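You operate a simulated robot arm through the tools that you are given. There is no shell and no other tool.

Carry out the task below with a simulated robot arm. There is one attempt and no reset: what you move stays moved.

JOB
Close both plate levers, then tap both legs in the seat home.
Fine: use the mallet and put it back. Set down upright: rubber mallet.

Only the result counts: the job must be done as asked and must still hold three seconds after the hand-in. Knocking over, shifting, dropping, spilling or breaking anything else fails it.

ROBOT AND FRAMES
A 6-joint arm with a three-finger gripper, fixed in place. Base frame: the origin is at the foot of the arm, x ahead of it, y to its left, z up; the work surface is at about z = 0.924. Lengths are in m, angles in degrees, forces in N, time in s.
Its first joint turns from -166.0 to 166.0 degrees. Payload 4.89 kg.
Tool frame: the origin (TCP) lies between the finger pads and is the grasp point; the fingertips stand 0.03 m ahead of it; z points along the fingers, y is the line along which they close. The gripper opens to 0.164 m. The gripper's body begins 0.125 m behind the TCP.
Orientation is that of the tool frame in the base frame, as [roll, pitch, yaw] about the fixed x, y, z axes, in that order (R = Rz(yaw) Ry(pitch) Rx(roll)). With the fingers straight down and closing along the base's y, the tool's x points along the base's -x, its y along +y and its z along -z.

CONTROLS
- The arm moves only by the tool arm_command. Its argument "commands" is a list that holds one entry, the list of rows, each a list of 7 numbers: the turn, a rotation vector about the base's x, y, z in degrees, then the shift along the base's x, y, z in m, then the opening in per cent of the stroke, from 0 (shut) to 100 (fully open). In form: [[[ax, ay, az, tx, ty, tz, jaw], ...]]. A call has 1 to 20 rows; each row is the pose to reach, as a shift and turn from the pose commanded when the call began. Each row takes 0.2 s and may step no farther than 0.05 m and 8.6 degrees from the row before; otherwise, or with a gripper value out of range, the whole call is refused. A pose out of reach is approached as far as the arm can. The call stops where the force on the tool passes 90 N (or 10 N more than at its start, if that is more) or the arm is blocked; 0.2 s more then pass. Each finger travels about 0.108 m/s and halts on what it meets, pressing with about 30 N; the grip force reading is that of the motor and also rises with nothing between the fingers. The clock runs only during rows and for 0.2 s after the last one: add rows that repeat a pose to give the fingers time. The reply holds the time, the measured pose of the TCP, the force on the tool along the base axes, the opening and the grip force, in the units named above and with some noise, with the torque about the TCP (base axes, N m) and any sound that the robot's microphone picked up.
- Cameras (640 x 400 px; columns grow to the right, rows downward): "scene" is fixed at [0.2194, 0.4986, 1.4475]; the picture's right is [-0.65, -0.76, 0.00], its down [-0.35, 0.30, -0.89] and it looks along [0.67, -0.58, -0.46] (base axes); focal length 214 px, centre (320, 200). "wrist" rides on the gripper at [0.076, -0.002, -0.152] in the tool frame; the picture's right is [0.02, 1.00, 0.00], its down [-0.88, 0.02, -0.47] and it looks along [-0.47, 0.01, 0.88] (tool axes); focal length 247 px, centre (320, 200).
- camera(camera): a new picture of that camera. It takes no simulated time.
- move_column(by): slides the trunk up (or, below 0, down) by that many m; the arm rides with it, the base frame stays. It gives what a move gives, with no picture.
- probe_pixels(camera, pixels): for up to 12 pixels [column, row] of the newest picture of that camera ("zoom" is the newest enlarged one), the place [x, y, z] in the base frame of the surface seen there, good to about 0.002 m. It takes no simulated time.
- zoom(camera, box): a new picture of the part [left, top, right, bottom] of that camera's present view, enlarged. It takes no simulated time.
- hand_in(): hands the job in; it is judged then, once.

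Unless the task says otherwise, let go and move clear before handing in.

The tools are called after "Call:" as a command line: name --argument value ..., lists and objects as JSON in quotes. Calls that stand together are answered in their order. arm_command: Moves the arm, as the interface text tells. Its arguments: {"type":"object","properties":{"commands":{"type":"array"}},"required":["commands"]} The other tools are called the same way: move_column (by) slides the trunk up or down; camera (camera) takes a picture; probe_pixels (camera, pixels) gives the place of the surface under pixels of a picture; zoom (camera, box) takes an enlarged picture of a part of a camera's view; hand_in () hands the job in.

At the start:

```text
t: 0.0
position: [0.4972, 0.0145, 1.419]
tcp_rot: [180.0, 0.1, 180.0]
wrist_force: [-0.6, -0.3, -0.3]
moment: [-0.03, -0.02, 0.02]
width: 0.1641
finger_force: 0.1
trunk travel left (down, up): [-0.1, 0.29]
```

scene: 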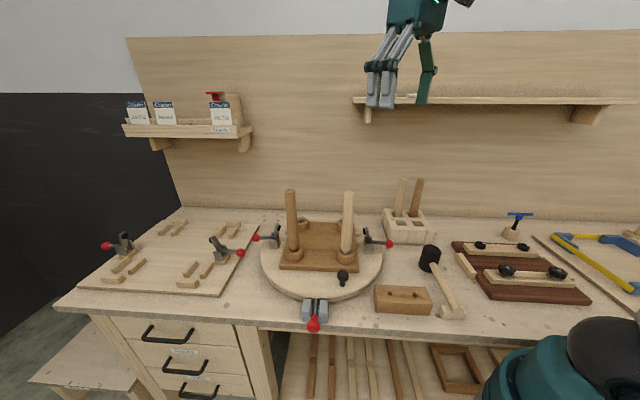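
wrist: 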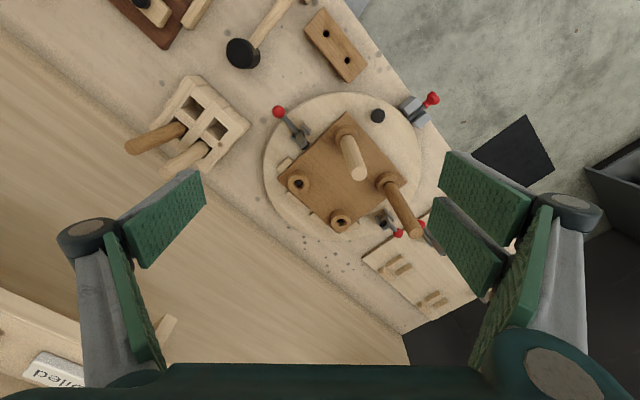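

The scene shows a round plate around (322,265) with a seat and two legs, toggle levers with red tips near (255,238), (390,243), (313,325), and a mallet near (435,270). I'll look closer before moving.

Call:
zoom --camera "scene" --box '[230, 170, 410, 340]'

Call:
zoom --camera "wrist" --box '[220, 60, 460, 260]'

Call:
zoom --camera "scene" --box '[380, 200, 640, 340]'

Call:
zoom --camera "scene" --box '[70, 190, 290, 310]'

```text
2.35 times, centred on (320, 255) of scene
```

zoom: 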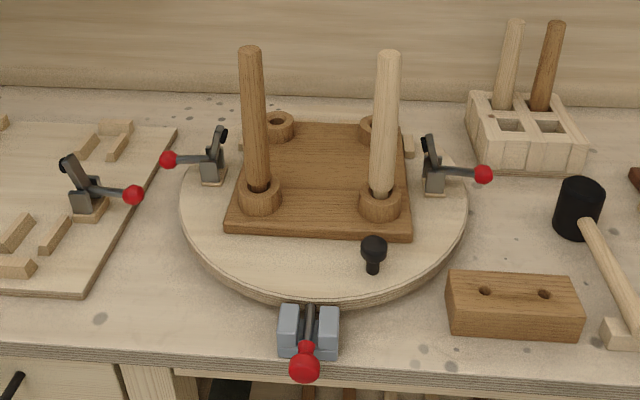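

```text
2.00 times, centred on (340, 160) of wrist
```

zoom: 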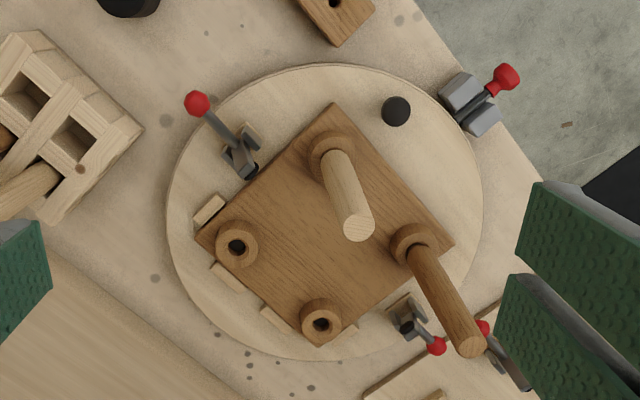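

```text
2.46 times, centred on (510, 270) of scene
```

zoom: 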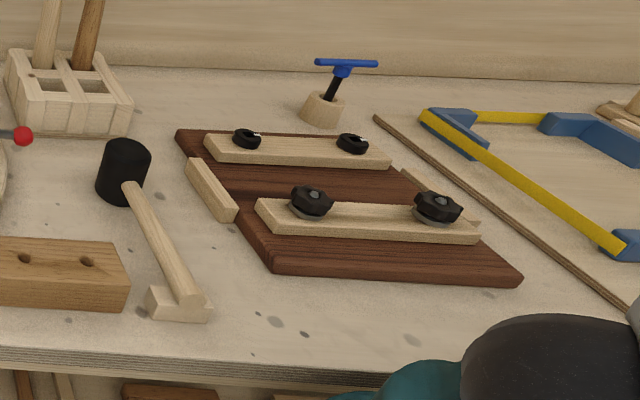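

```text
2.91 times, centred on (180, 250) of scene
```

zoom: 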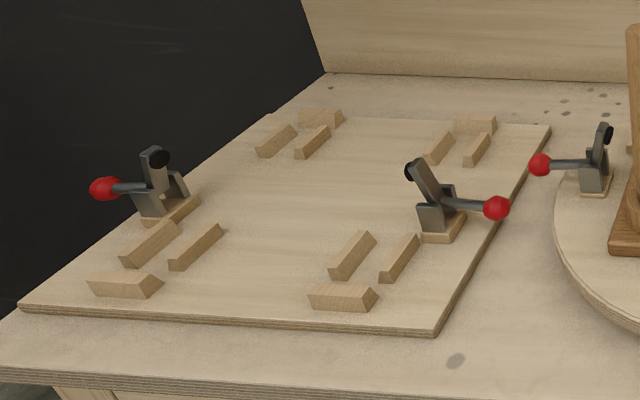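

The zooms show two toggle clamps on the round plate, open (handles lying outward, pads up), a black knob on the plate and a mallet whose handle end lies on a small wooden piece. I'll probe their positions.

Call:
zoom --camera "scene" --box '[240, 210, 300, 260]'

Call:
probe_pixels --camera "scene" --pixels '[[255, 238], [390, 243], [291, 190], [349, 193], [291, 253], [347, 258], [343, 273], [314, 325], [430, 255], [452, 313], [440, 275], [270, 265]]'

Call:
probe_pixels --camera "wrist" --pixels '[[278, 111], [399, 233], [298, 183], [340, 220], [346, 115], [405, 185], [284, 178], [322, 233], [377, 115], [241, 52], [265, 30], [388, 225]]'

```text
8.00 times, centred on (270, 235) of scene
```

zoom: 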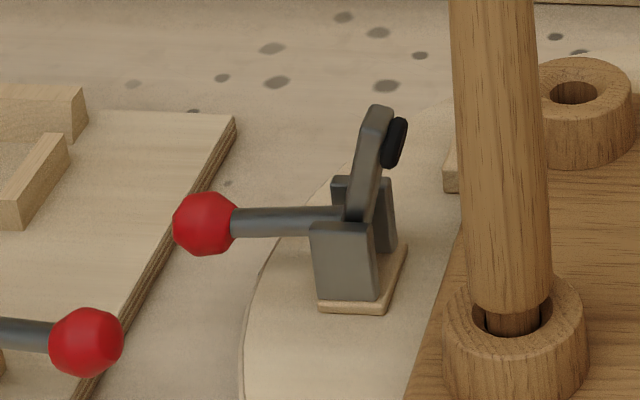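

```text
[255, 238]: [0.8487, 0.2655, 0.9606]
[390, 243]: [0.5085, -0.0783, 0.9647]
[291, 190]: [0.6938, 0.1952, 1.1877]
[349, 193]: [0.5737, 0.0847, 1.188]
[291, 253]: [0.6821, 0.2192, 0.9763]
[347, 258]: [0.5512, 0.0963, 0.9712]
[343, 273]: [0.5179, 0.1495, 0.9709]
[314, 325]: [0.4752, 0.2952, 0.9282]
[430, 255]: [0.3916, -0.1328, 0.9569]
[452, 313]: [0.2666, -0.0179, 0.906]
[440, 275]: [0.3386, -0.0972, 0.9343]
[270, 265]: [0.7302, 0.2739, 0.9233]
```

```text
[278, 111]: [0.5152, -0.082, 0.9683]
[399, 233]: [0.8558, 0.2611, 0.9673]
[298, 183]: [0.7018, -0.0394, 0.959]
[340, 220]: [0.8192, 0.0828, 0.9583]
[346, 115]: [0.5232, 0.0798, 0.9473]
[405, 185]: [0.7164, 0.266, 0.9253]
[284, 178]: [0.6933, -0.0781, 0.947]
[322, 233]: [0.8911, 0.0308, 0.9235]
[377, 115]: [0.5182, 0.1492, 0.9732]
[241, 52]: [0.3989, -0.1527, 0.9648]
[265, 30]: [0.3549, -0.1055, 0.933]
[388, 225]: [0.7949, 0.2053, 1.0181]
```

Next I'll examine the mallet, bench height, and clamp geometry in detail.

Call:
zoom --camera "scene" --box '[410, 235, 480, 325]'

Call:
probe_pixels --camera "scene" --pixels '[[430, 248], [427, 262], [436, 252], [446, 285], [455, 305], [447, 307], [462, 312], [455, 317], [448, 316], [440, 310], [470, 290], [415, 275]]'

Call:
zoom --camera "wrist" --box '[210, 0, 330, 80]'

Call:
zoom --camera "scene" --box '[350, 210, 410, 260]'

```text
4.44 times, centred on (445, 280) of scene
```

zoom: 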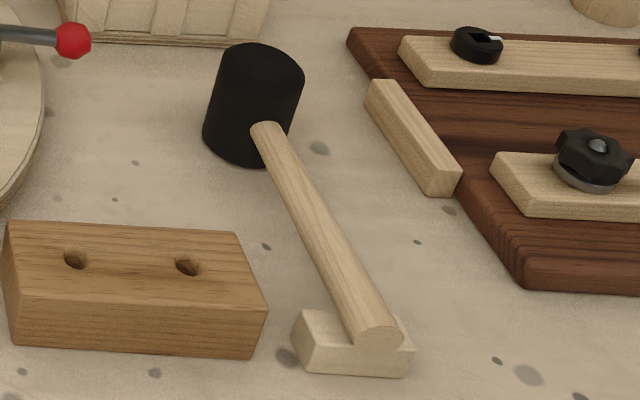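

```text
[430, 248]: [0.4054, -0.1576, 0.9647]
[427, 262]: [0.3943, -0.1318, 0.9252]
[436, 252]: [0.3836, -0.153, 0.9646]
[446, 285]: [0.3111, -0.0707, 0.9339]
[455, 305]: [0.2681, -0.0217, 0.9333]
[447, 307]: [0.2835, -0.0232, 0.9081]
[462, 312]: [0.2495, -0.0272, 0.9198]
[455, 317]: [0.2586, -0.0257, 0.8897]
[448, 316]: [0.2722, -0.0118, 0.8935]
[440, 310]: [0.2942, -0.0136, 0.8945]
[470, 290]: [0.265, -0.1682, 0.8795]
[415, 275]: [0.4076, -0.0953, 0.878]
```

```text
5.00 times, centred on (270, 40) of wrist
```

zoom: 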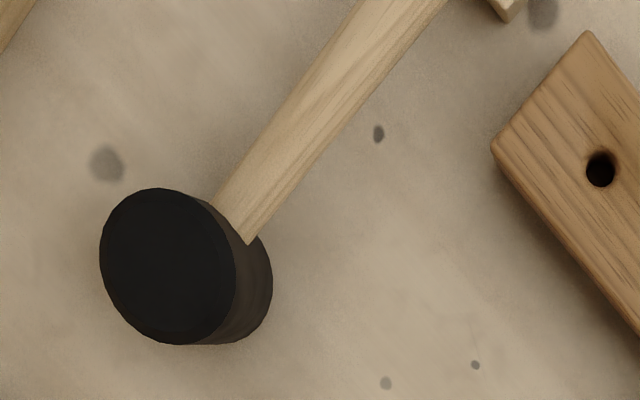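

```text
8.00 times, centred on (380, 235) of scene
```

zoom: 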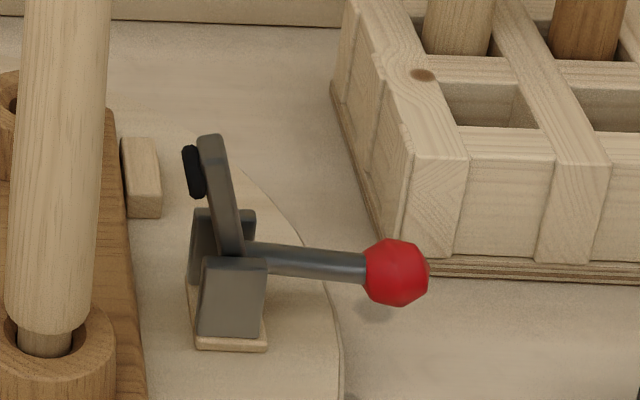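

Bench top is at z≈0.878, plate top ≈0.924, mallet stands on its head face with the handle end in a cradle. I'll probe the near clamp details in the current zoom and leg tops in a new one.

Call:
probe_pixels --camera "zoom" --pixels '[[398, 270], [380, 250], [415, 290], [370, 268], [250, 255], [305, 260], [232, 300], [225, 225], [212, 145], [192, 170], [262, 260], [232, 345]]'

Call:
zoom --camera "wrist" --box '[260, 90, 320, 130]'

Call:
zoom --camera "wrist" --box '[350, 190, 440, 250]'

```text
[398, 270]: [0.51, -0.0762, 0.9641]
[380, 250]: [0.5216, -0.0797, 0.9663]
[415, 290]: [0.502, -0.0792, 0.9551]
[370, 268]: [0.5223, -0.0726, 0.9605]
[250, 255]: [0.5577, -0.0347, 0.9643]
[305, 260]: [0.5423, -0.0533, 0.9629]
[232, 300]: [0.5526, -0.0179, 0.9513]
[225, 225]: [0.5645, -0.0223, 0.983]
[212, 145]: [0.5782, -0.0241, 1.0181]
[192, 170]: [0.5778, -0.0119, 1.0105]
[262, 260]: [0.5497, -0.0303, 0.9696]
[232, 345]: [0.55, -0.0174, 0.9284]
```

```text
10.00 times, centred on (290, 110) of wrist
```

zoom: 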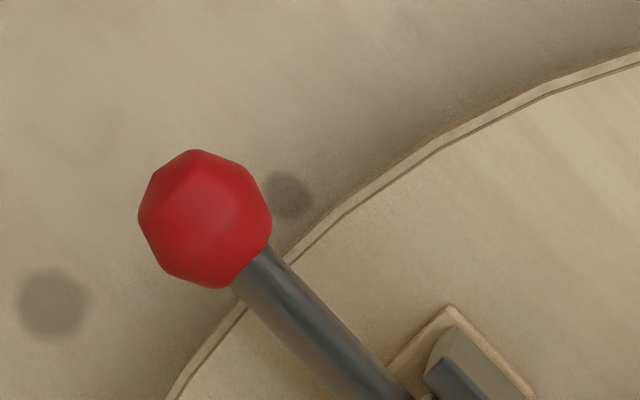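

```text
6.67 times, centred on (395, 220) of wrist
```

zoom: 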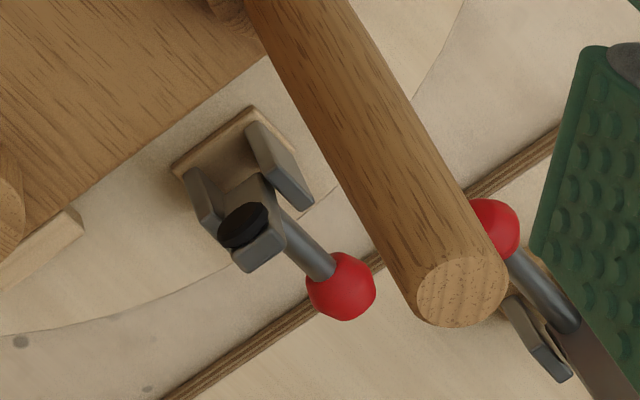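

Near ball centre is about (0.5165,-0.086,0.954), handle radius ≈0.073 m with the hinge axis along (0.707,-0.707). I'll check the nearby rack, the far clamp and the seat surface before approaching.

Call:
probe_pixels --camera "zoom" --pixels '[[340, 285], [340, 270], [300, 245], [245, 225], [265, 195], [250, 110], [180, 165], [210, 185], [295, 190], [465, 290], [150, 100], [490, 215]]'

Call:
probe_pixels --camera "wrist" --pixels '[[250, 125], [200, 80], [160, 130], [125, 148], [180, 170], [360, 173], [413, 233], [340, 150], [300, 180], [416, 235], [240, 112], [365, 145]]'

Call:
probe_pixels --camera "scene" --pixels '[[257, 238], [265, 237], [275, 237], [277, 225], [280, 228], [402, 181], [418, 182], [390, 215], [386, 237], [430, 240], [320, 235], [415, 240]]'

```text
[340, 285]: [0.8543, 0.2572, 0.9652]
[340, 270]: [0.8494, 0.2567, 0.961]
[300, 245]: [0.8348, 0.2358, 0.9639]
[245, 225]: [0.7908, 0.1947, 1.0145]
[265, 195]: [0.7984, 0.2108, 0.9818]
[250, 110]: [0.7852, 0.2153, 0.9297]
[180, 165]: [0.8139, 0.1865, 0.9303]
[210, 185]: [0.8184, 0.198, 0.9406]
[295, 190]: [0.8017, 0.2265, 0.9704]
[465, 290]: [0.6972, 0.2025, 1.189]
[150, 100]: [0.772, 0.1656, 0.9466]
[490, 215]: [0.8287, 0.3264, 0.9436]
```

```text
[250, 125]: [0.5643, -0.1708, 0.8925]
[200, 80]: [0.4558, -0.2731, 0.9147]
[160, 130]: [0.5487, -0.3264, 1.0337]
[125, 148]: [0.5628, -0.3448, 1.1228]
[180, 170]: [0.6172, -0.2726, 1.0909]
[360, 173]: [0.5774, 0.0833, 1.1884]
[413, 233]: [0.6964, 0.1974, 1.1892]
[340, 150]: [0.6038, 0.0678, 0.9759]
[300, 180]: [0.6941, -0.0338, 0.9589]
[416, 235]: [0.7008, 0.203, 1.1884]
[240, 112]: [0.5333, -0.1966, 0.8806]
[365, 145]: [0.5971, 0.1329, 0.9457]
```

```text
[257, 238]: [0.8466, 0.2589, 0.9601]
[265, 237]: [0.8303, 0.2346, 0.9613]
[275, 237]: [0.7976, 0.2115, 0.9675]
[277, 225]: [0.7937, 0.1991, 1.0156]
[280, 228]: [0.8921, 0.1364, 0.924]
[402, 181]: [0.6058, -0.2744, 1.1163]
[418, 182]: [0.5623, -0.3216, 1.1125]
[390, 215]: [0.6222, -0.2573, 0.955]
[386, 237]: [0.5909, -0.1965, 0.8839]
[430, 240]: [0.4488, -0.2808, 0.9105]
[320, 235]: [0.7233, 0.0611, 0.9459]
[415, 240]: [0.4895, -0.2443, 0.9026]
```

Seat top is z≈0.946, far ball centre ≈(0.861,0.260,0.953); symmetric to the near one. I'll yaw 45° and hover above the near ball with the jaw partly open.

Call:
arm_command --commands '[[[0, 0, 5.625, 0.0024, -0.0126, -0.03, 90], [0, 0, 11.25, 0.0048, -0.0251, -0.06, 80], [0, 0, 16.875, 0.0072, -0.0377, -0.09, 70], [0, 0, 22.5, 0.0097, -0.0502, -0.12, 60], [0, 0, 28.125, 0.0121, -0.0628, -0.15, 50], [0, 0, 33.75, 0.0145, -0.0754, -0.18, 45], [0, 0, 39.375, 0.0169, -0.0879, -0.21, 42], [0, 0, 45, 0.0193, -0.1005, -0.25, 42], [0, 0, 45, 0.0193, -0.1005, -0.27, 42], [0, 0, 45, 0.0193, -0.1005, -0.27, 42]]]'

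Call:
camera --camera "wrist"

Call:
camera --camera "scene"

```text
t: 2.2
position: [0.519, -0.086, 1.1476]
tcp_rot: [-180.0, 0.0, -134.9]
wrist_force: [-0.1, 0.5, 0.3]
moment: [-0.01, 0.01, -0.01]
width: 0.0689
finger_force: 0.1
trunk travel left (down, up): [-0.1, 0.29]
```

```text
taken
```

wrist: 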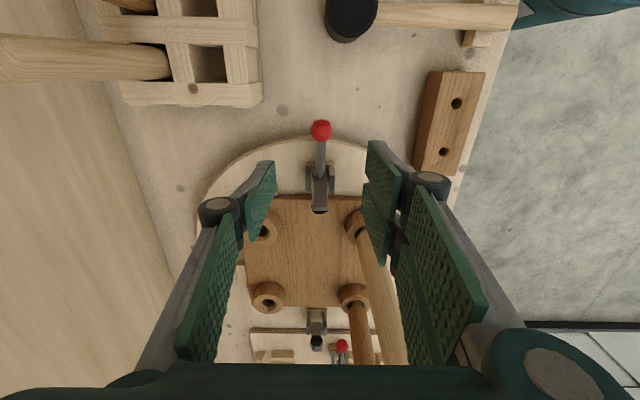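

```text
taken
```

scene: 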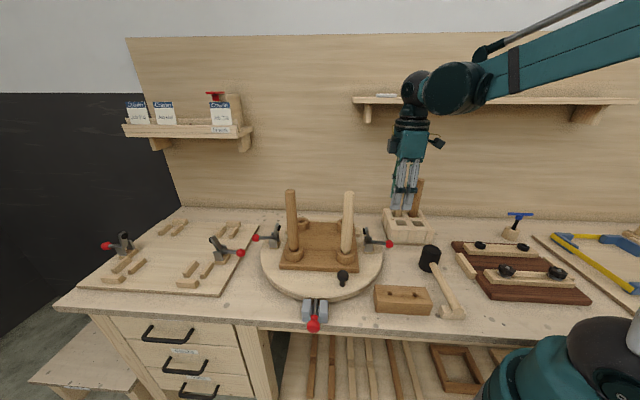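

The wrist view shows the ball at (321,130) with its handle aligned vertically in the picture. I'll probe it precisely from this nearer view.

Call:
probe_pixels --camera "wrist" --pixels '[[321, 130], [321, 122], [321, 139], [312, 130], [330, 130], [321, 155], [320, 183], [320, 205], [313, 178], [330, 178], [320, 210], [321, 165]]'

Call:
zoom --camera "wrist" --box '[270, 110, 370, 220]'

```text
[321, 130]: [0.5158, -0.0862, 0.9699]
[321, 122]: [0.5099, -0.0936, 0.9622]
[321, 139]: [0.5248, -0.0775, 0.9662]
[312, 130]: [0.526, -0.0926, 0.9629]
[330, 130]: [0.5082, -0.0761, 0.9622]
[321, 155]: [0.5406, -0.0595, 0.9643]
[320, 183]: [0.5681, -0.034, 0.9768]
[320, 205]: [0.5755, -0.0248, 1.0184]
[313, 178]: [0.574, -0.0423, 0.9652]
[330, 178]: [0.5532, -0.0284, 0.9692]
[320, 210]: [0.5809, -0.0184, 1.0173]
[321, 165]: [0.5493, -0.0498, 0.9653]
```

```text
3.64 times, centred on (320, 165) of wrist
```

zoom: 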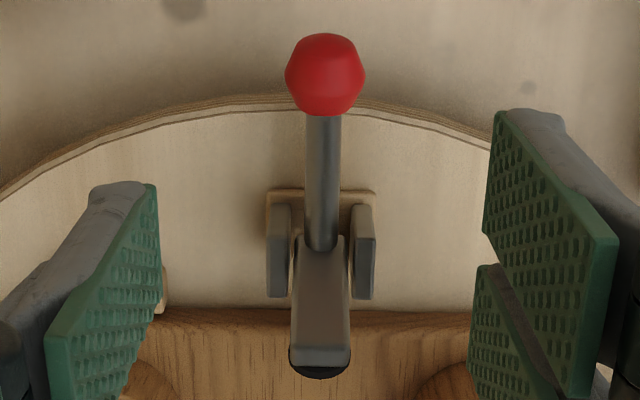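

The ball centre is ≈(0.517,-0.085,0.954), right beneath the TCP. I'll descend to TCP z≈0.964 and close gently on the ball.

Call:
arm_command --commands '[[[0, 0, 0, -0.001, 0.001, -0.045, 42], [0, 0, 0, -0.001, 0.001, -0.09, 42], [0, 0, 0, -0.001, 0.001, -0.135, 42], [0, 0, 0, -0.001, 0.001, -0.165, 42], [0, 0, 0, -0.001, 0.001, -0.184, 42], [0, 0, 0, -0.001, 0.001, -0.184, 30], [0, 0, 0, -0.001, 0.001, -0.184, 20], [0, 0, 0, -0.001, 0.001, -0.184, 14], [0, 0, 0, -0.001, 0.001, -0.184, 14]]]'

Call:
camera --camera "wrist"

Call:
zoom --camera "scene" --box '[330, 160, 450, 260]'

```text
t: 4.2
position: [0.5161, -0.0853, 0.9647]
tcp_rot: [-180.0, 0.0, -134.9]
wrist_force: [-2.1, -0.1, -4.1]
moment: [-0.18, 0.22, 0.08]
width: 0.0301
finger_force: 44.9
trunk travel left (down, up): [-0.1, 0.29]
```

```text
taken
```

wrist: 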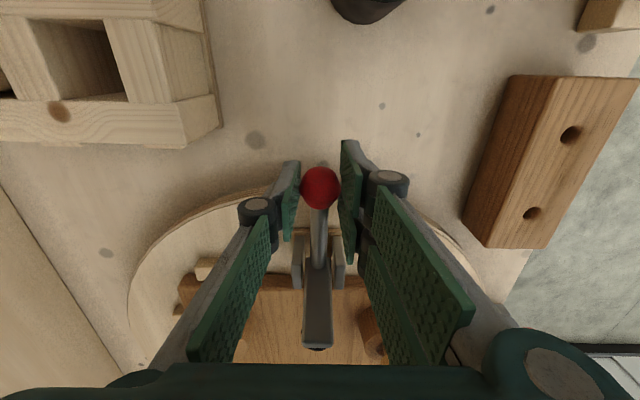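

```text
4.00 times, centred on (390, 210) of scene
```

zoom: 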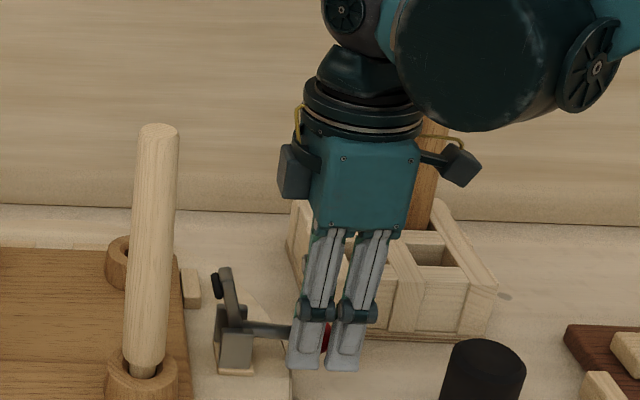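

The ball is held (width 0.030). I'll start the closing arc slowly, to about 20°, and check forces.

Call:
arm_command --commands '[[[0, 0, 0, 0.0001, 0.0001, 0.0095, 14], [0, 0, 0, 0.0012, 0.0012, 0.0189, 14], [0, 0, 0, 0.003, 0.003, 0.0281, 14]]]'

Call:
zoom --camera "scene" --box '[330, 160, 450, 260]'

```text
t: 5.0
position: [0.5182, -0.084, 0.9931]
tcp_rot: [-179.9, 0.0, -135.0]
wrist_force: [-5.2, -3.8, -16.6]
moment: [-0.9, 0.9, -0.01]
width: 0.0301
finger_force: 44.7
trunk travel left (down, up): [-0.1, 0.29]
```

```text
4.00 times, centred on (390, 210) of scene
```

zoom: 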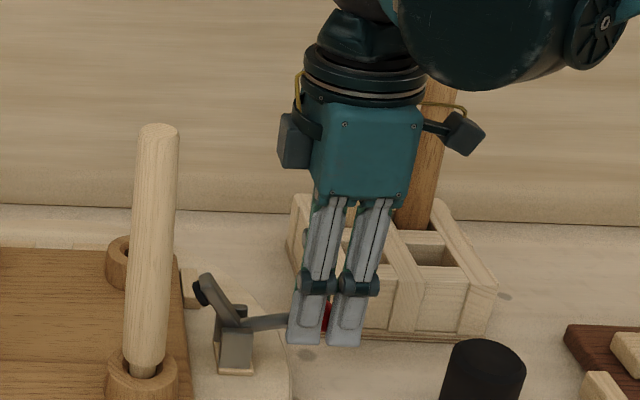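

The arm is swinging down with ~17 N resistance. Continuing the arc to about 50°.

Call:
arm_command --commands '[[[0, 0, 0, 0.0028, 0.0028, 0.0087, 14], [0, 0, 0, 0.0062, 0.0062, 0.0169, 14], [0, 0, 0, 0.0105, 0.0105, 0.0243, 14], [0, 0, 0, 0.0153, 0.0153, 0.0309, 14]]]'

Call:
zoom --camera "scene" --box '[330, 160, 450, 260]'

```text
t: 6.0
position: [0.5352, -0.0669, 1.0234]
tcp_rot: [-180.0, 0.0, -135.1]
wrist_force: [-13.9, -11.9, -7.5]
moment: [-0.97, 1.08, 0.06]
width: 0.0306
finger_force: 45.2
trunk travel left (down, up): [-0.1, 0.29]
```

```text
4.00 times, centred on (390, 210) of scene
```

zoom: 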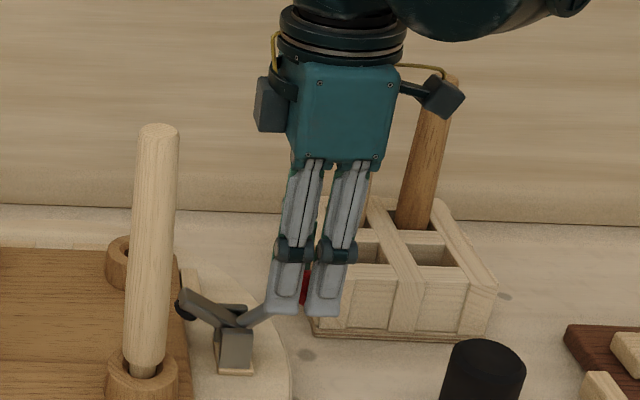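

Smooth so far; continuing toward 80°.

Call:
arm_command --commands '[[[0, 0, 0, 0.0054, 0.0054, 0.0057, 14], [0, 0, 0, 0.0113, 0.0113, 0.0103, 14], [0, 0, 0, 0.0176, 0.0176, 0.0137, 14], [0, 0, 0, 0.0242, 0.0242, 0.016, 14]]]'

Call:
zoom --camera "scene" --box '[330, 160, 450, 260]'

Call:
camera --camera "wrist"

```text
t: 7.0
position: [0.5584, -0.0427, 1.0401]
tcp_rot: [180.0, 0.2, -135.0]
wrist_force: [-8.7, -6.7, 8.4]
moment: [-0.42, 0.55, -0.18]
width: 0.0294
finger_force: 44.6
trunk travel left (down, up): [-0.1, 0.29]
```

```text
4.00 times, centred on (390, 210) of scene
```

zoom: 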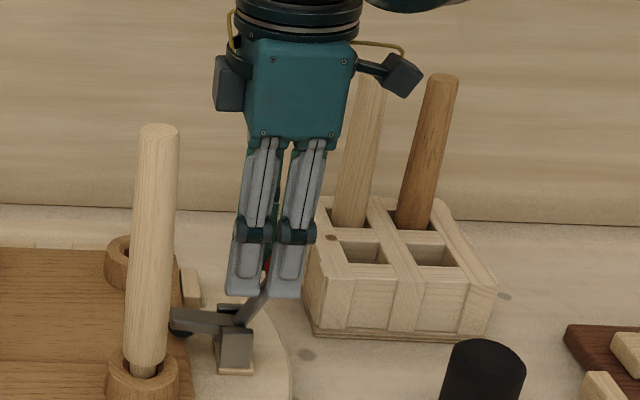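

```text
taken
```

wrist: 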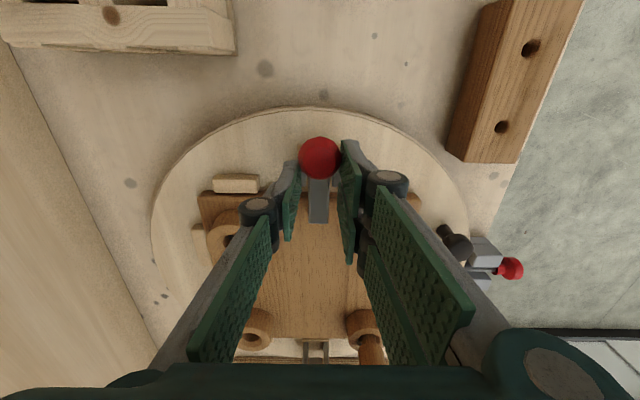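

Handle is near vertical and the pad is near the seat; pushing further in small steps and watching force.

Call:
arm_command --commands '[[[0, 0, 0, 0.0022, 0.0022, 0.0005, 14], [0, 0, 0, 0.0044, 0.0044, 0.0008, 14], [0, 0, 0, 0.0067, 0.0067, 0.001, 14], [0, 0, 0, 0.009, 0.009, 0.0011, 14]]]'

Call:
zoom --camera "scene" --box '[330, 160, 450, 260]'

```text
t: 8.0
position: [0.5687, -0.0328, 1.0393]
tcp_rot: [-179.8, 0.0, -134.9]
wrist_force: [-6.9, 4.8, 1.8]
moment: [0.04, 0.1, -0.23]
width: 0.0264
finger_force: 4.3
trunk travel left (down, up): [-0.1, 0.29]
```

```text
4.00 times, centred on (390, 210) of scene
```

zoom: 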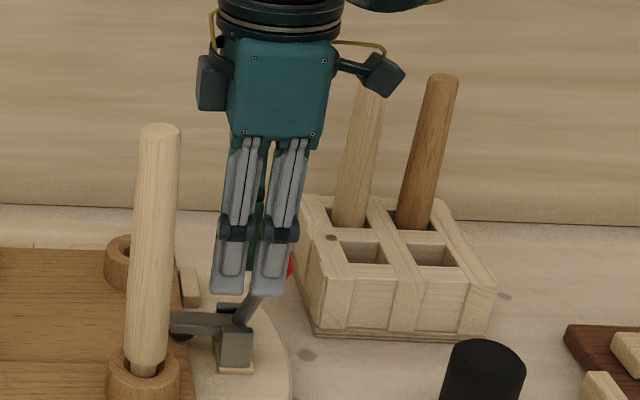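

The fingers slid off the ball as it stopped moving, so the lever may be at its end stop. I'll open, lift, and look.

Call:
arm_command --commands '[[[0, 0, 0, 0, 0, 0, 40], [0, 0, 0, 0, 0, 0, 42], [0, 0, 0, 0, 0, 0.04, 42], [0, 0, 0, -0.02, -0.02, 0.08, 42], [0, 0, 0, -0.04, -0.04, 0.11, 42]]]'

Call:
zoom --camera "scene" --box '[340, 200, 420, 260]'

Call:
camera --camera "wrist"

```text
t: 9.2
position: [0.5316, -0.0716, 1.1486]
tcp_rot: [180.0, -0.1, -134.9]
wrist_force: [1.8, -0.4, 0.6]
moment: [-0.04, 0.28, -0.01]
width: 0.0688
finger_force: 0.1
trunk travel left (down, up): [-0.1, 0.29]
```

```text
6.67 times, centred on (380, 230) of scene
```

zoom: 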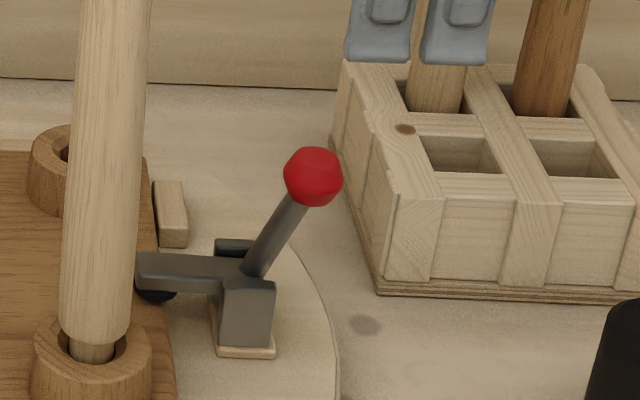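

```text
taken
```

wrist: 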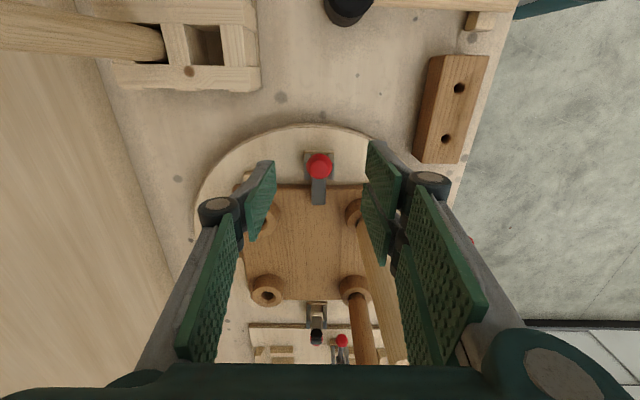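

The lever's arm now lies horizontally over the seat with the handle raised. I'll probe the arm/pad heights to see if it is really in contact.

Call:
probe_pixels --camera "zoom" --pixels '[[312, 175], [150, 262], [190, 265], [230, 262], [160, 295], [145, 292], [180, 278], [250, 285], [300, 215], [265, 265], [165, 305], [140, 300]]'

Call:
probe_pixels --camera "wrist" --pixels '[[319, 165], [318, 185], [318, 200], [318, 207], [340, 200], [300, 200]]'

Call:
zoom --camera "scene" --box '[350, 225, 380, 250]'

```text
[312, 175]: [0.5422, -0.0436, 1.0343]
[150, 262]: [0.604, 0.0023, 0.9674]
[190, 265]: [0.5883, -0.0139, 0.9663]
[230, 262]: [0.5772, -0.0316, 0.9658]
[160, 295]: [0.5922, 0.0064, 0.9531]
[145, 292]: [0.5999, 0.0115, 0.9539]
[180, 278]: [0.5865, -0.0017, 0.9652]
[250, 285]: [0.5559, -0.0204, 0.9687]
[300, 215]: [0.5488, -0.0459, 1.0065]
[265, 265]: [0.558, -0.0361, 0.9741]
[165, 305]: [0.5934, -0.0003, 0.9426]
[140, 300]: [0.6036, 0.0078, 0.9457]
```

```text
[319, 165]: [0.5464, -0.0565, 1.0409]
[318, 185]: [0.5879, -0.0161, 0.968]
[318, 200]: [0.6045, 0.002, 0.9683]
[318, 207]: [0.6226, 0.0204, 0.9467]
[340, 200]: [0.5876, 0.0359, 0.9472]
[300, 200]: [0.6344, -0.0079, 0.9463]
```

```text
16.00 times, centred on (365, 238) of scene
```

zoom: 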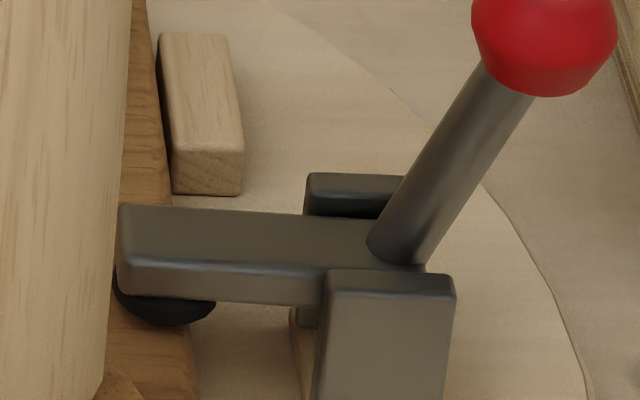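

The arm top is level (z≈0.967 all along) with the pad on the seat at z≈0.946, and the handle sits at ~70°. I'll give the ball a confirming inward nudge from outside with closed fingers.

Call:
arm_command --commands '[[[0, 0, 0, -0.022, -0.02, 0, 20], [0, 0, 0, -0.022, -0.02, 0, 5], [0, 0, 0, -0.022, -0.02, 0, 0], [0, 0, 0, -0.022, -0.02, -0.05, 0], [0, 0, 0, -0.022, -0.02, -0.1, 0], [0, 0, 0, -0.022, -0.02, -0.106, 0], [0, 0, 0, -0.014, -0.012, -0.106, 0], [0, 0, 0, -0.007, -0.005, -0.106, 0], [0, 0, 0, -0.003, -0.001, -0.106, 0], [0, 0, 0, 0, 0.002, -0.106, 0]]]'

Call:
zoom --camera "scene" --box '[340, 190, 420, 250]'

```text
t: 11.3
position: [0.5177, -0.0808, 1.0444]
tcp_rot: [179.9, -0.6, -135.3]
wrist_force: [-36.9, -31.7, 10.6]
moment: [-0.38, 0.15, 0.07]
width: 0.0
finger_force: 30.1
trunk travel left (down, up): [-0.1, 0.29]
stopped in row 10: the force on the tool passed its limit at 100 N (the readings are from after the stop); the commanded pose is now the measured one
```

```text
6.67 times, centred on (380, 220) of scene
```

zoom: 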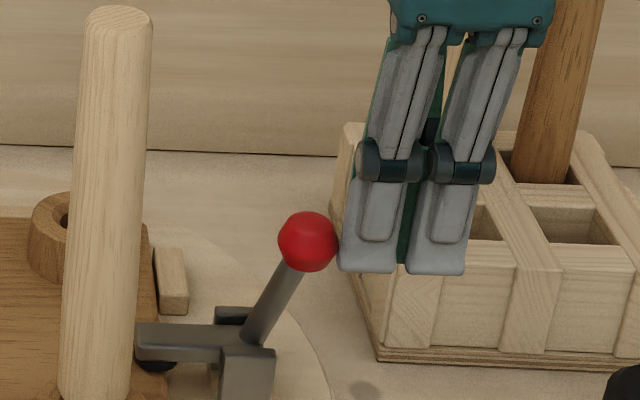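

The lever resisted 100 N without moving, so the near lever is fully closed. I'll back off, rise well above the legs (tops at 1.188), and travel above the far lever, then inspect the forearm clearance.

Call:
arm_command --commands '[[[0, 0, 0, -0.015, -0.015, 0.0, 0], [0, 0, 0, -0.015, -0.015, 0.045, 0], [0, 0, 0, -0.015, -0.015, 0.09, 10], [0, 0, 0, -0.015, -0.015, 0.135, 20], [0, 0, 0, -0.015, -0.015, 0.18, 30], [0, 0, 0, -0.015, -0.015, 0.225, 40], [0, 0, 0, -0.015, -0.015, 0.27, 42], [0, 0, 0, 0.015, 0.015, 0.29, 42], [0, 0, 0, 0.045, 0.045, 0.29, 42], [0, 0, 0, 0.077, 0.077, 0.29, 42], [0, 0, 0, 0.11, 0.11, 0.29, 42], [0, 0, 0, 0.143, 0.143, 0.29, 42], [0, 0, 0, 0.176, 0.176, 0.29, 42], [0, 0, 0, 0.209, 0.209, 0.29, 42], [0, 0, 0, 0.242, 0.242, 0.29, 42], [0, 0, 0, 0.275, 0.275, 0.29, 42], [0, 0, 0, 0.308, 0.308, 0.29, 42], [0, 0, 0, 0.343, 0.341, 0.29, 42]]]'

Call:
camera --camera "scene"

Call:
camera --camera "wrist"

```text
t: 15.1
position: [0.8627, 0.263, 1.3334]
tcp_rot: [-180.0, -0.5, -135.2]
wrist_force: [-2.4, -1.3, 1.2]
moment: [0.28, -0.34, 0.0]
width: 0.0688
finger_force: 0.0
trunk travel left (down, up): [-0.1, 0.29]
```

```text
taken
```

scene: 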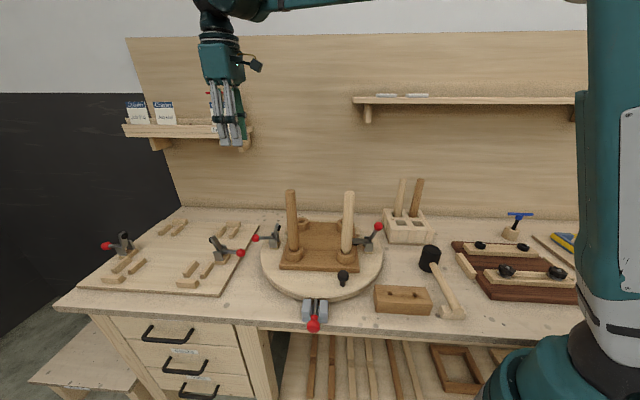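

```text
taken
```

wrist: 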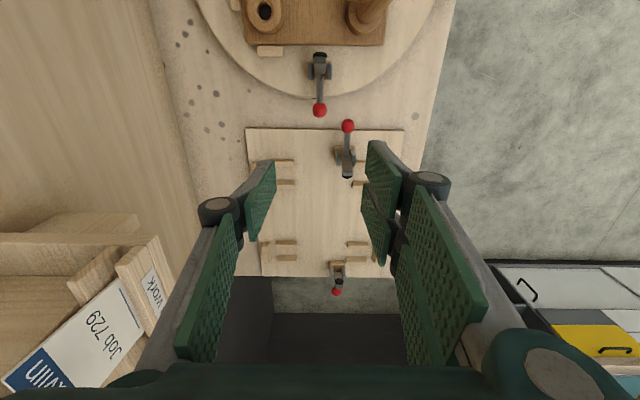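

The far ball is at (320,110) in the wrist view, aligned. I'll probe the forearm's underside height in the scene view.

Call:
probe_pixels --camera "scene" --pixels '[[350, 2], [300, 6], [275, 8], [265, 14], [235, 15], [215, 10], [220, 60], [217, 42], [255, 65], [230, 100], [228, 143], [240, 140]]'

Call:
probe_pixels --camera "wrist" --pixels '[[320, 110], [320, 90], [320, 75], [320, 58], [348, 126]]'

Call:
zoom --camera "scene" --box '[180, 0, 380, 150]'

```text
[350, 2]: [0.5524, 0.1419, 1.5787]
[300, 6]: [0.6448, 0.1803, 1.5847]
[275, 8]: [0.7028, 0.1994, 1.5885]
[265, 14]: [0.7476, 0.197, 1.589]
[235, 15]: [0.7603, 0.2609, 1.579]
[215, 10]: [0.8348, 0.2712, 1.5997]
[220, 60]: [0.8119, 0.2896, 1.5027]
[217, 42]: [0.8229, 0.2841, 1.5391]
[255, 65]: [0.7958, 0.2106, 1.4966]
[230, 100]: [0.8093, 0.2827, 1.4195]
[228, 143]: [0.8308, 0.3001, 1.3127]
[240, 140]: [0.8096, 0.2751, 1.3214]
```

```text
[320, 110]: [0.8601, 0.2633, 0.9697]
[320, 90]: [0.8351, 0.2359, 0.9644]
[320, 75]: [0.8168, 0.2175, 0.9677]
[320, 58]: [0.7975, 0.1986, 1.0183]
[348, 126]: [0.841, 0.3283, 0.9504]
```

```text
2.67 times, centred on (280, 75) of scene
```

zoom: 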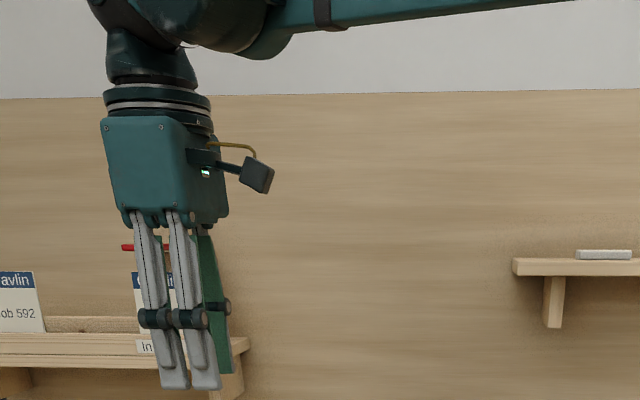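

Forearm underside sits ~0.25 m above the TCP, so it should clear the dark leg's top. I'll descend partway and check again.

Call:
arm_command --commands '[[[0, 0, 0, -0.0005, 0.0005, -0.045, 42], [0, 0, 0, -0.001, 0.001, -0.09, 42], [0, 0, 0, -0.001, 0.001, -0.135, 42], [0, 0, 0, -0.001, 0.001, -0.18, 42], [0, 0, 0, -0.001, 0.001, -0.225, 42], [0, 0, 0, -0.001, 0.001, -0.27, 42], [0, 0, 0, -0.001, 0.001, -0.3, 42]]]'

Call:
camera --camera "scene"

Call:
camera --camera "wrist"

```text
t: 16.7
position: [0.8623, 0.2641, 1.033]
tcp_rot: [179.9, -0.5, -135.1]
wrist_force: [-0.7, -0.6, 0.4]
moment: [0.09, -0.14, 0.02]
width: 0.0685
finger_force: 0.0
trunk travel left (down, up): [-0.1, 0.29]
```

```text
taken
```

scene: 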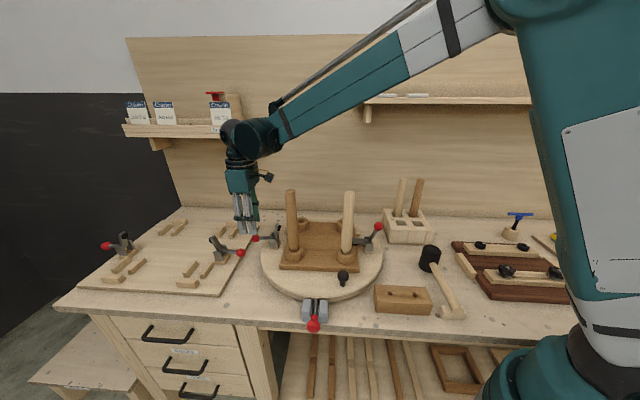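

```text
taken
```

wrist: 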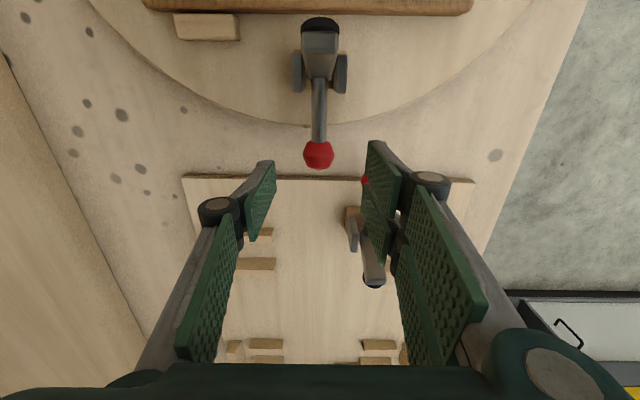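

The neighbouring board's own lever ball at (365,180) in the wrist view is close to where my right finger would go. I'll probe it precisely to choose a narrower opening.

Call:
zoom --camera "wrist" --box '[270, 120, 410, 220]'

Call:
zoom --camera "scene" --box '[200, 180, 300, 260]'

Call:
probe_pixels --camera "scene" --pixels '[[239, 253], [240, 250], [240, 256], [242, 253], [236, 253], [231, 250], [254, 239], [256, 238], [254, 241], [246, 232], [240, 232], [262, 238]]'

```text
4.00 times, centred on (340, 170) of wrist
```

zoom: 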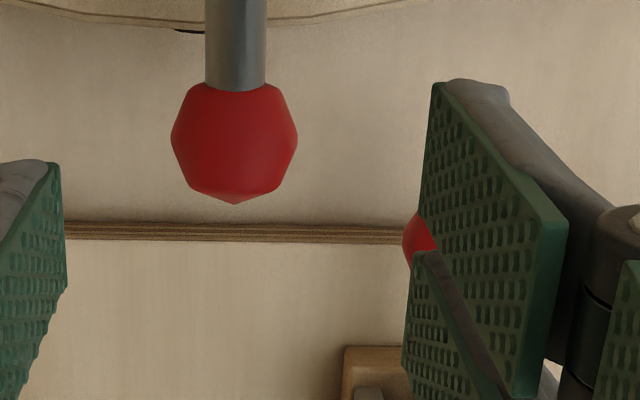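

```text
5.00 times, centred on (250, 220) of scene
```

zoom: 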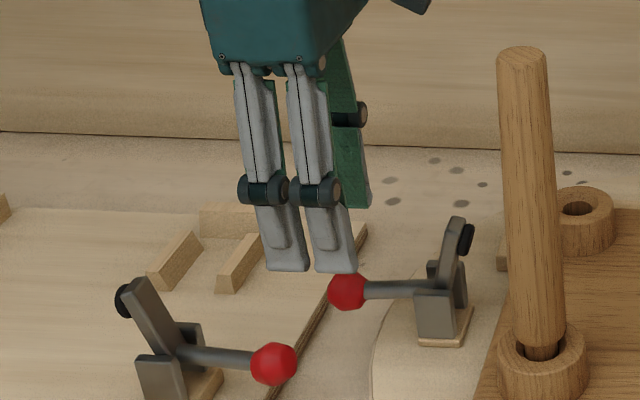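

```text
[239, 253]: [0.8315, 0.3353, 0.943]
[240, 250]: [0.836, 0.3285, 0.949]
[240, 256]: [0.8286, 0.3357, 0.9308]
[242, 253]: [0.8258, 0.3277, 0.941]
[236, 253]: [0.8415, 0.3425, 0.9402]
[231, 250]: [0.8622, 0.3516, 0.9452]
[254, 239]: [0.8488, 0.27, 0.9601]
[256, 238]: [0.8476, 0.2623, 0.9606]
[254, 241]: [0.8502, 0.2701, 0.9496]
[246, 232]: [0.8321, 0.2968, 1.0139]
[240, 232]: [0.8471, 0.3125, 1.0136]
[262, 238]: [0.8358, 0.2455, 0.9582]
```

The neighbour ball centre is ≈(0.842,0.332,0.935); with a 30% opening my outer finger face clears it by about 11 mm. I'll narrow, descend to z≈0.968, and grip the far plate lever's ball.

Call:
arm_command --commands '[[[0, 0, 0, 0, 0, 0, 30], [0, 0, 0, -0.0005, 0.0, 0, 30], [0, 0, 0, -0.0005, 0.0, -0.03, 30], [0, 0, 0, -0.0005, 0.0, -0.055, 30], [0, 0, 0, -0.0005, 0.0, -0.066, 30], [0, 0, 0, -0.0005, 0.0, -0.066, 20], [0, 0, 0, -0.0005, 0.0, -0.066, 14], [0, 0, 0, -0.0005, 0.0, -0.066, 14]]]'

Call:
camera --camera "wrist"

Call:
zoom --camera "scene" --box '[200, 120, 320, 270]'

```text
t: 18.5
position: [0.862, 0.2643, 0.9688]
tcp_rot: [180.0, -0.6, -135.1]
wrist_force: [-2.7, -1.5, -1.7]
moment: [0.04, 0.0, -0.09]
width: 0.0304
finger_force: 44.7
trunk travel left (down, up): [-0.1, 0.29]
```

```text
taken
```

wrist: 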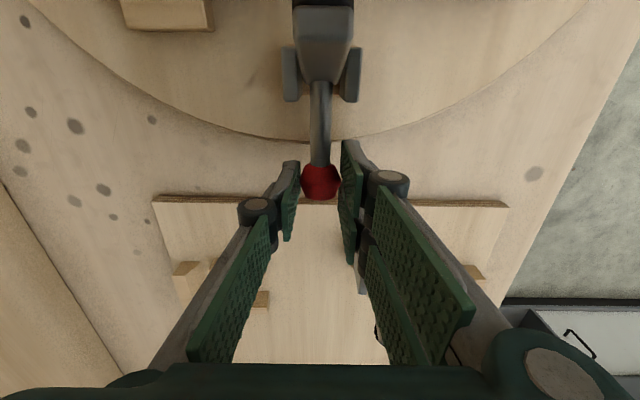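

```text
2.67 times, centred on (260, 195) of scene
```

zoom: 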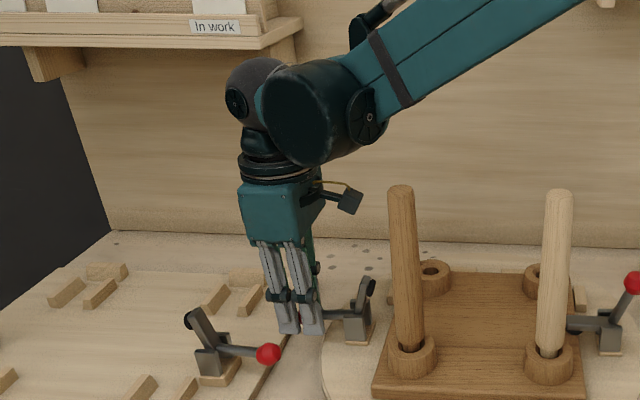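

The far ball is gripped (width 0.030). I'll run the same arc mirrored, to ~50°.

Call:
arm_command --commands '[[[0, 0, 0, -0.0001, -0.0001, 0.0095, 14], [0, 0, 0, -0.0012, -0.0012, 0.0189, 14], [0, 0, 0, -0.003, -0.003, 0.0281, 14], [0, 0, 0, -0.0058, -0.0058, 0.0368, 14], [0, 0, 0, -0.0093, -0.0093, 0.045, 14], [0, 0, 0, -0.0135, -0.0135, 0.0524, 14], [0, 0, 0, -0.0184, -0.0184, 0.059, 14]]]'

Call:
zoom --camera "scene" --box '[200, 120, 320, 270]'

```text
t: 20.1
position: [0.8442, 0.2472, 1.0262]
tcp_rot: [180.0, -0.6, -135.2]
wrist_force: [17.5, 18.2, 2.9]
moment: [1.07, -0.97, -0.01]
width: 0.0309
finger_force: 45.2
trunk travel left (down, up): [-0.1, 0.29]
```

```text
2.67 times, centred on (260, 195) of scene
```

zoom: 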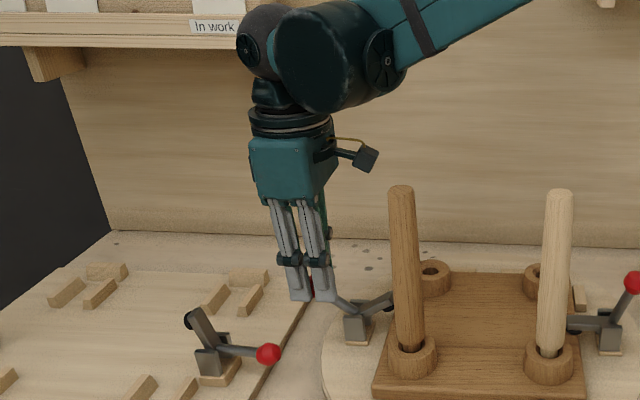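

Continuing to ~72°.

Call:
arm_command --commands '[[[0, 0, 0, -0.0054, -0.0054, 0.0057, 14], [0, 0, 0, -0.0113, -0.0113, 0.0103, 14], [0, 0, 0, -0.0165, -0.0165, 0.0132, 14], [0, 0, 0, -0.018, -0.018, 0.0137, 14]]]'

Call:
zoom --camera "scene" --box '[220, 180, 320, 270]'

Call:
camera --camera "wrist"

```text
t: 21.1
position: [0.8251, 0.2275, 1.0406]
tcp_rot: [-180.0, -0.5, -135.2]
wrist_force: [13.1, 11.0, 5.7]
moment: [0.79, -0.93, 0.08]
width: 0.0306
finger_force: 45.2
trunk travel left (down, up): [-0.1, 0.29]
```

```text
4.44 times, centred on (270, 225) of scene
```

zoom: 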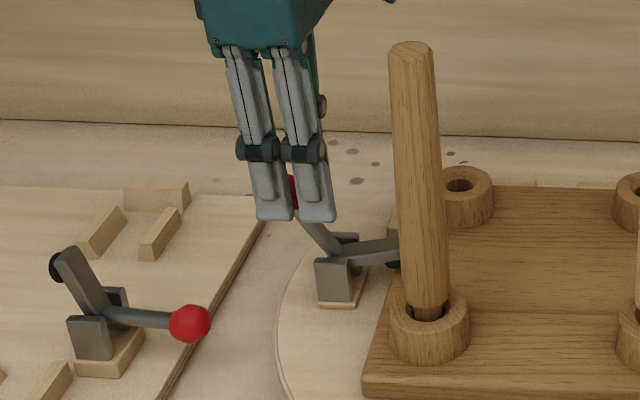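

```text
taken
```

wrist: 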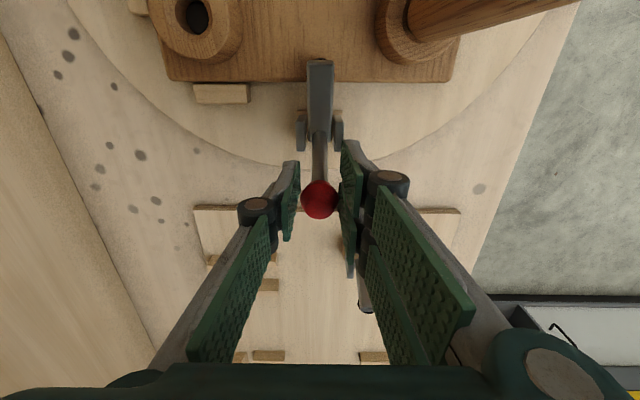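

The arm is nearly down. I'll continue a little, then release and finish with an outside push.

Call:
arm_command --commands '[[[0, 0, 0, -0.003, -0.003, 0.001, 14], [0, 0, 0, -0.006, -0.006, 0.0015, 14], [0, 0, 0, -0.008, -0.008, 0.0015, 14], [0, 0, 0, -0.008, -0.008, 0.0015, 14]]]'

Call:
zoom --camera "scene" --box '[220, 180, 320, 270]'

```text
t: 22.1
position: [0.8179, 0.2188, 1.043]
tcp_rot: [179.9, -0.5, -135.3]
wrist_force: [5.7, 7.0, 8.0]
moment: [0.46, -0.46, 0.05]
width: 0.0286
finger_force: 44.5
trunk travel left (down, up): [-0.1, 0.29]
```

```text
4.44 times, centred on (270, 225) of scene
```

zoom: 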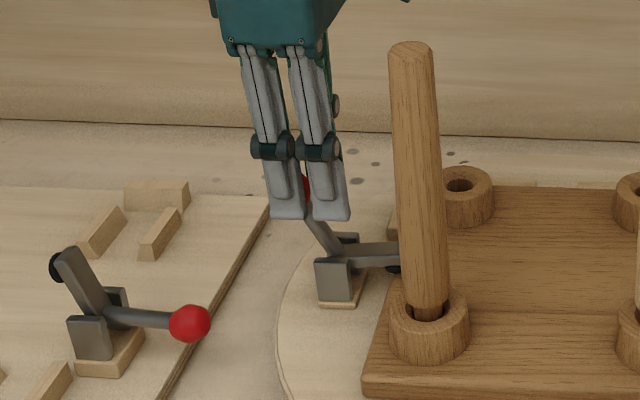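

The far arm now looks level. I'll release, rise, move outside, close the fingers, and apply the same confirming inward push.

Call:
arm_command --commands '[[[0, 0, 0, 0, 0, 0, 35], [0, 0, 0, 0, 0, 0, 42], [0, 0, 0, 0, 0, 0.04, 42], [0, 0, 0, 0, 0, 0.07, 42], [0, 0, 0, 0.03, 0.03, 0.07, 30], [0, 0, 0, 0.057, 0.057, 0.07, 10], [0, 0, 0, 0.057, 0.057, 0.07, 0], [0, 0, 0, 0.057, 0.057, 0.07, 0], [0, 0, 0, 0.057, 0.057, 0.035, 0], [0, 0, 0, 0.057, 0.057, 0.001, 0], [0, 0, 0, 0.05, 0.05, 0.001, 0], [0, 0, 0, 0.045, 0.045, 0.001, 0]]]'

Call:
zoom --camera "scene" --box '[220, 180, 320, 270]'

```text
t: 24.7
position: [0.8633, 0.2657, 1.043]
tcp_rot: [180.0, -0.5, -135.1]
wrist_force: [0.8, -0.1, -0.2]
moment: [-0.06, 0.14, -0.01]
width: 0.0
finger_force: 29.5
trunk travel left (down, up): [-0.1, 0.29]
```

```text
4.44 times, centred on (270, 225) of scene
```

zoom: 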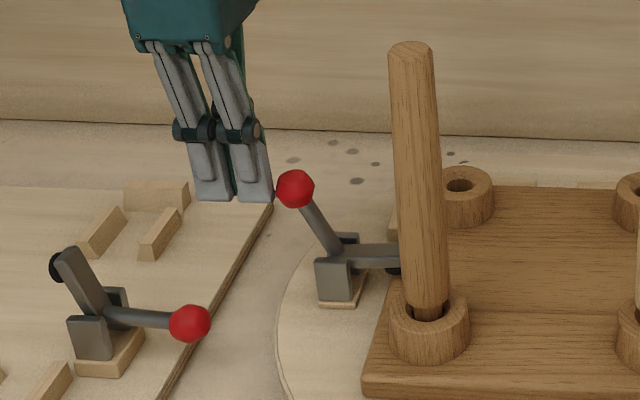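

The lever holds, and the finger is just outside the ball. Pushing inward in small steps.

Call:
arm_command --commands '[[[0, 0, 0, -0.003, -0.003, 0, 0], [0, 0, 0, -0.006, -0.006, 0, 0], [0, 0, 0, -0.008, -0.008, 0, 0], [0, 0, 0, -0.01, -0.01, 0, 0]]]'

Call:
zoom --camera "scene" --box '[220, 180, 320, 270]'

```text
t: 25.7
position: [0.8569, 0.2622, 1.0429]
tcp_rot: [-180.0, -0.1, -135.1]
wrist_force: [21.3, 21.7, 1.7]
moment: [0.3, -0.17, 0.06]
width: 0.0
finger_force: 29.6
trunk travel left (down, up): [-0.1, 0.29]
stopped in row 4: the force on the tool passed its limit at 95 N (the readings are from after the stop); the commanded pose is now the measured one
```

```text
4.44 times, centred on (270, 225) of scene
```

zoom: 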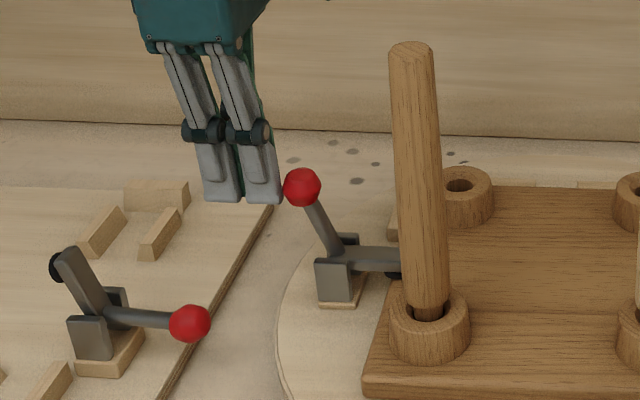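

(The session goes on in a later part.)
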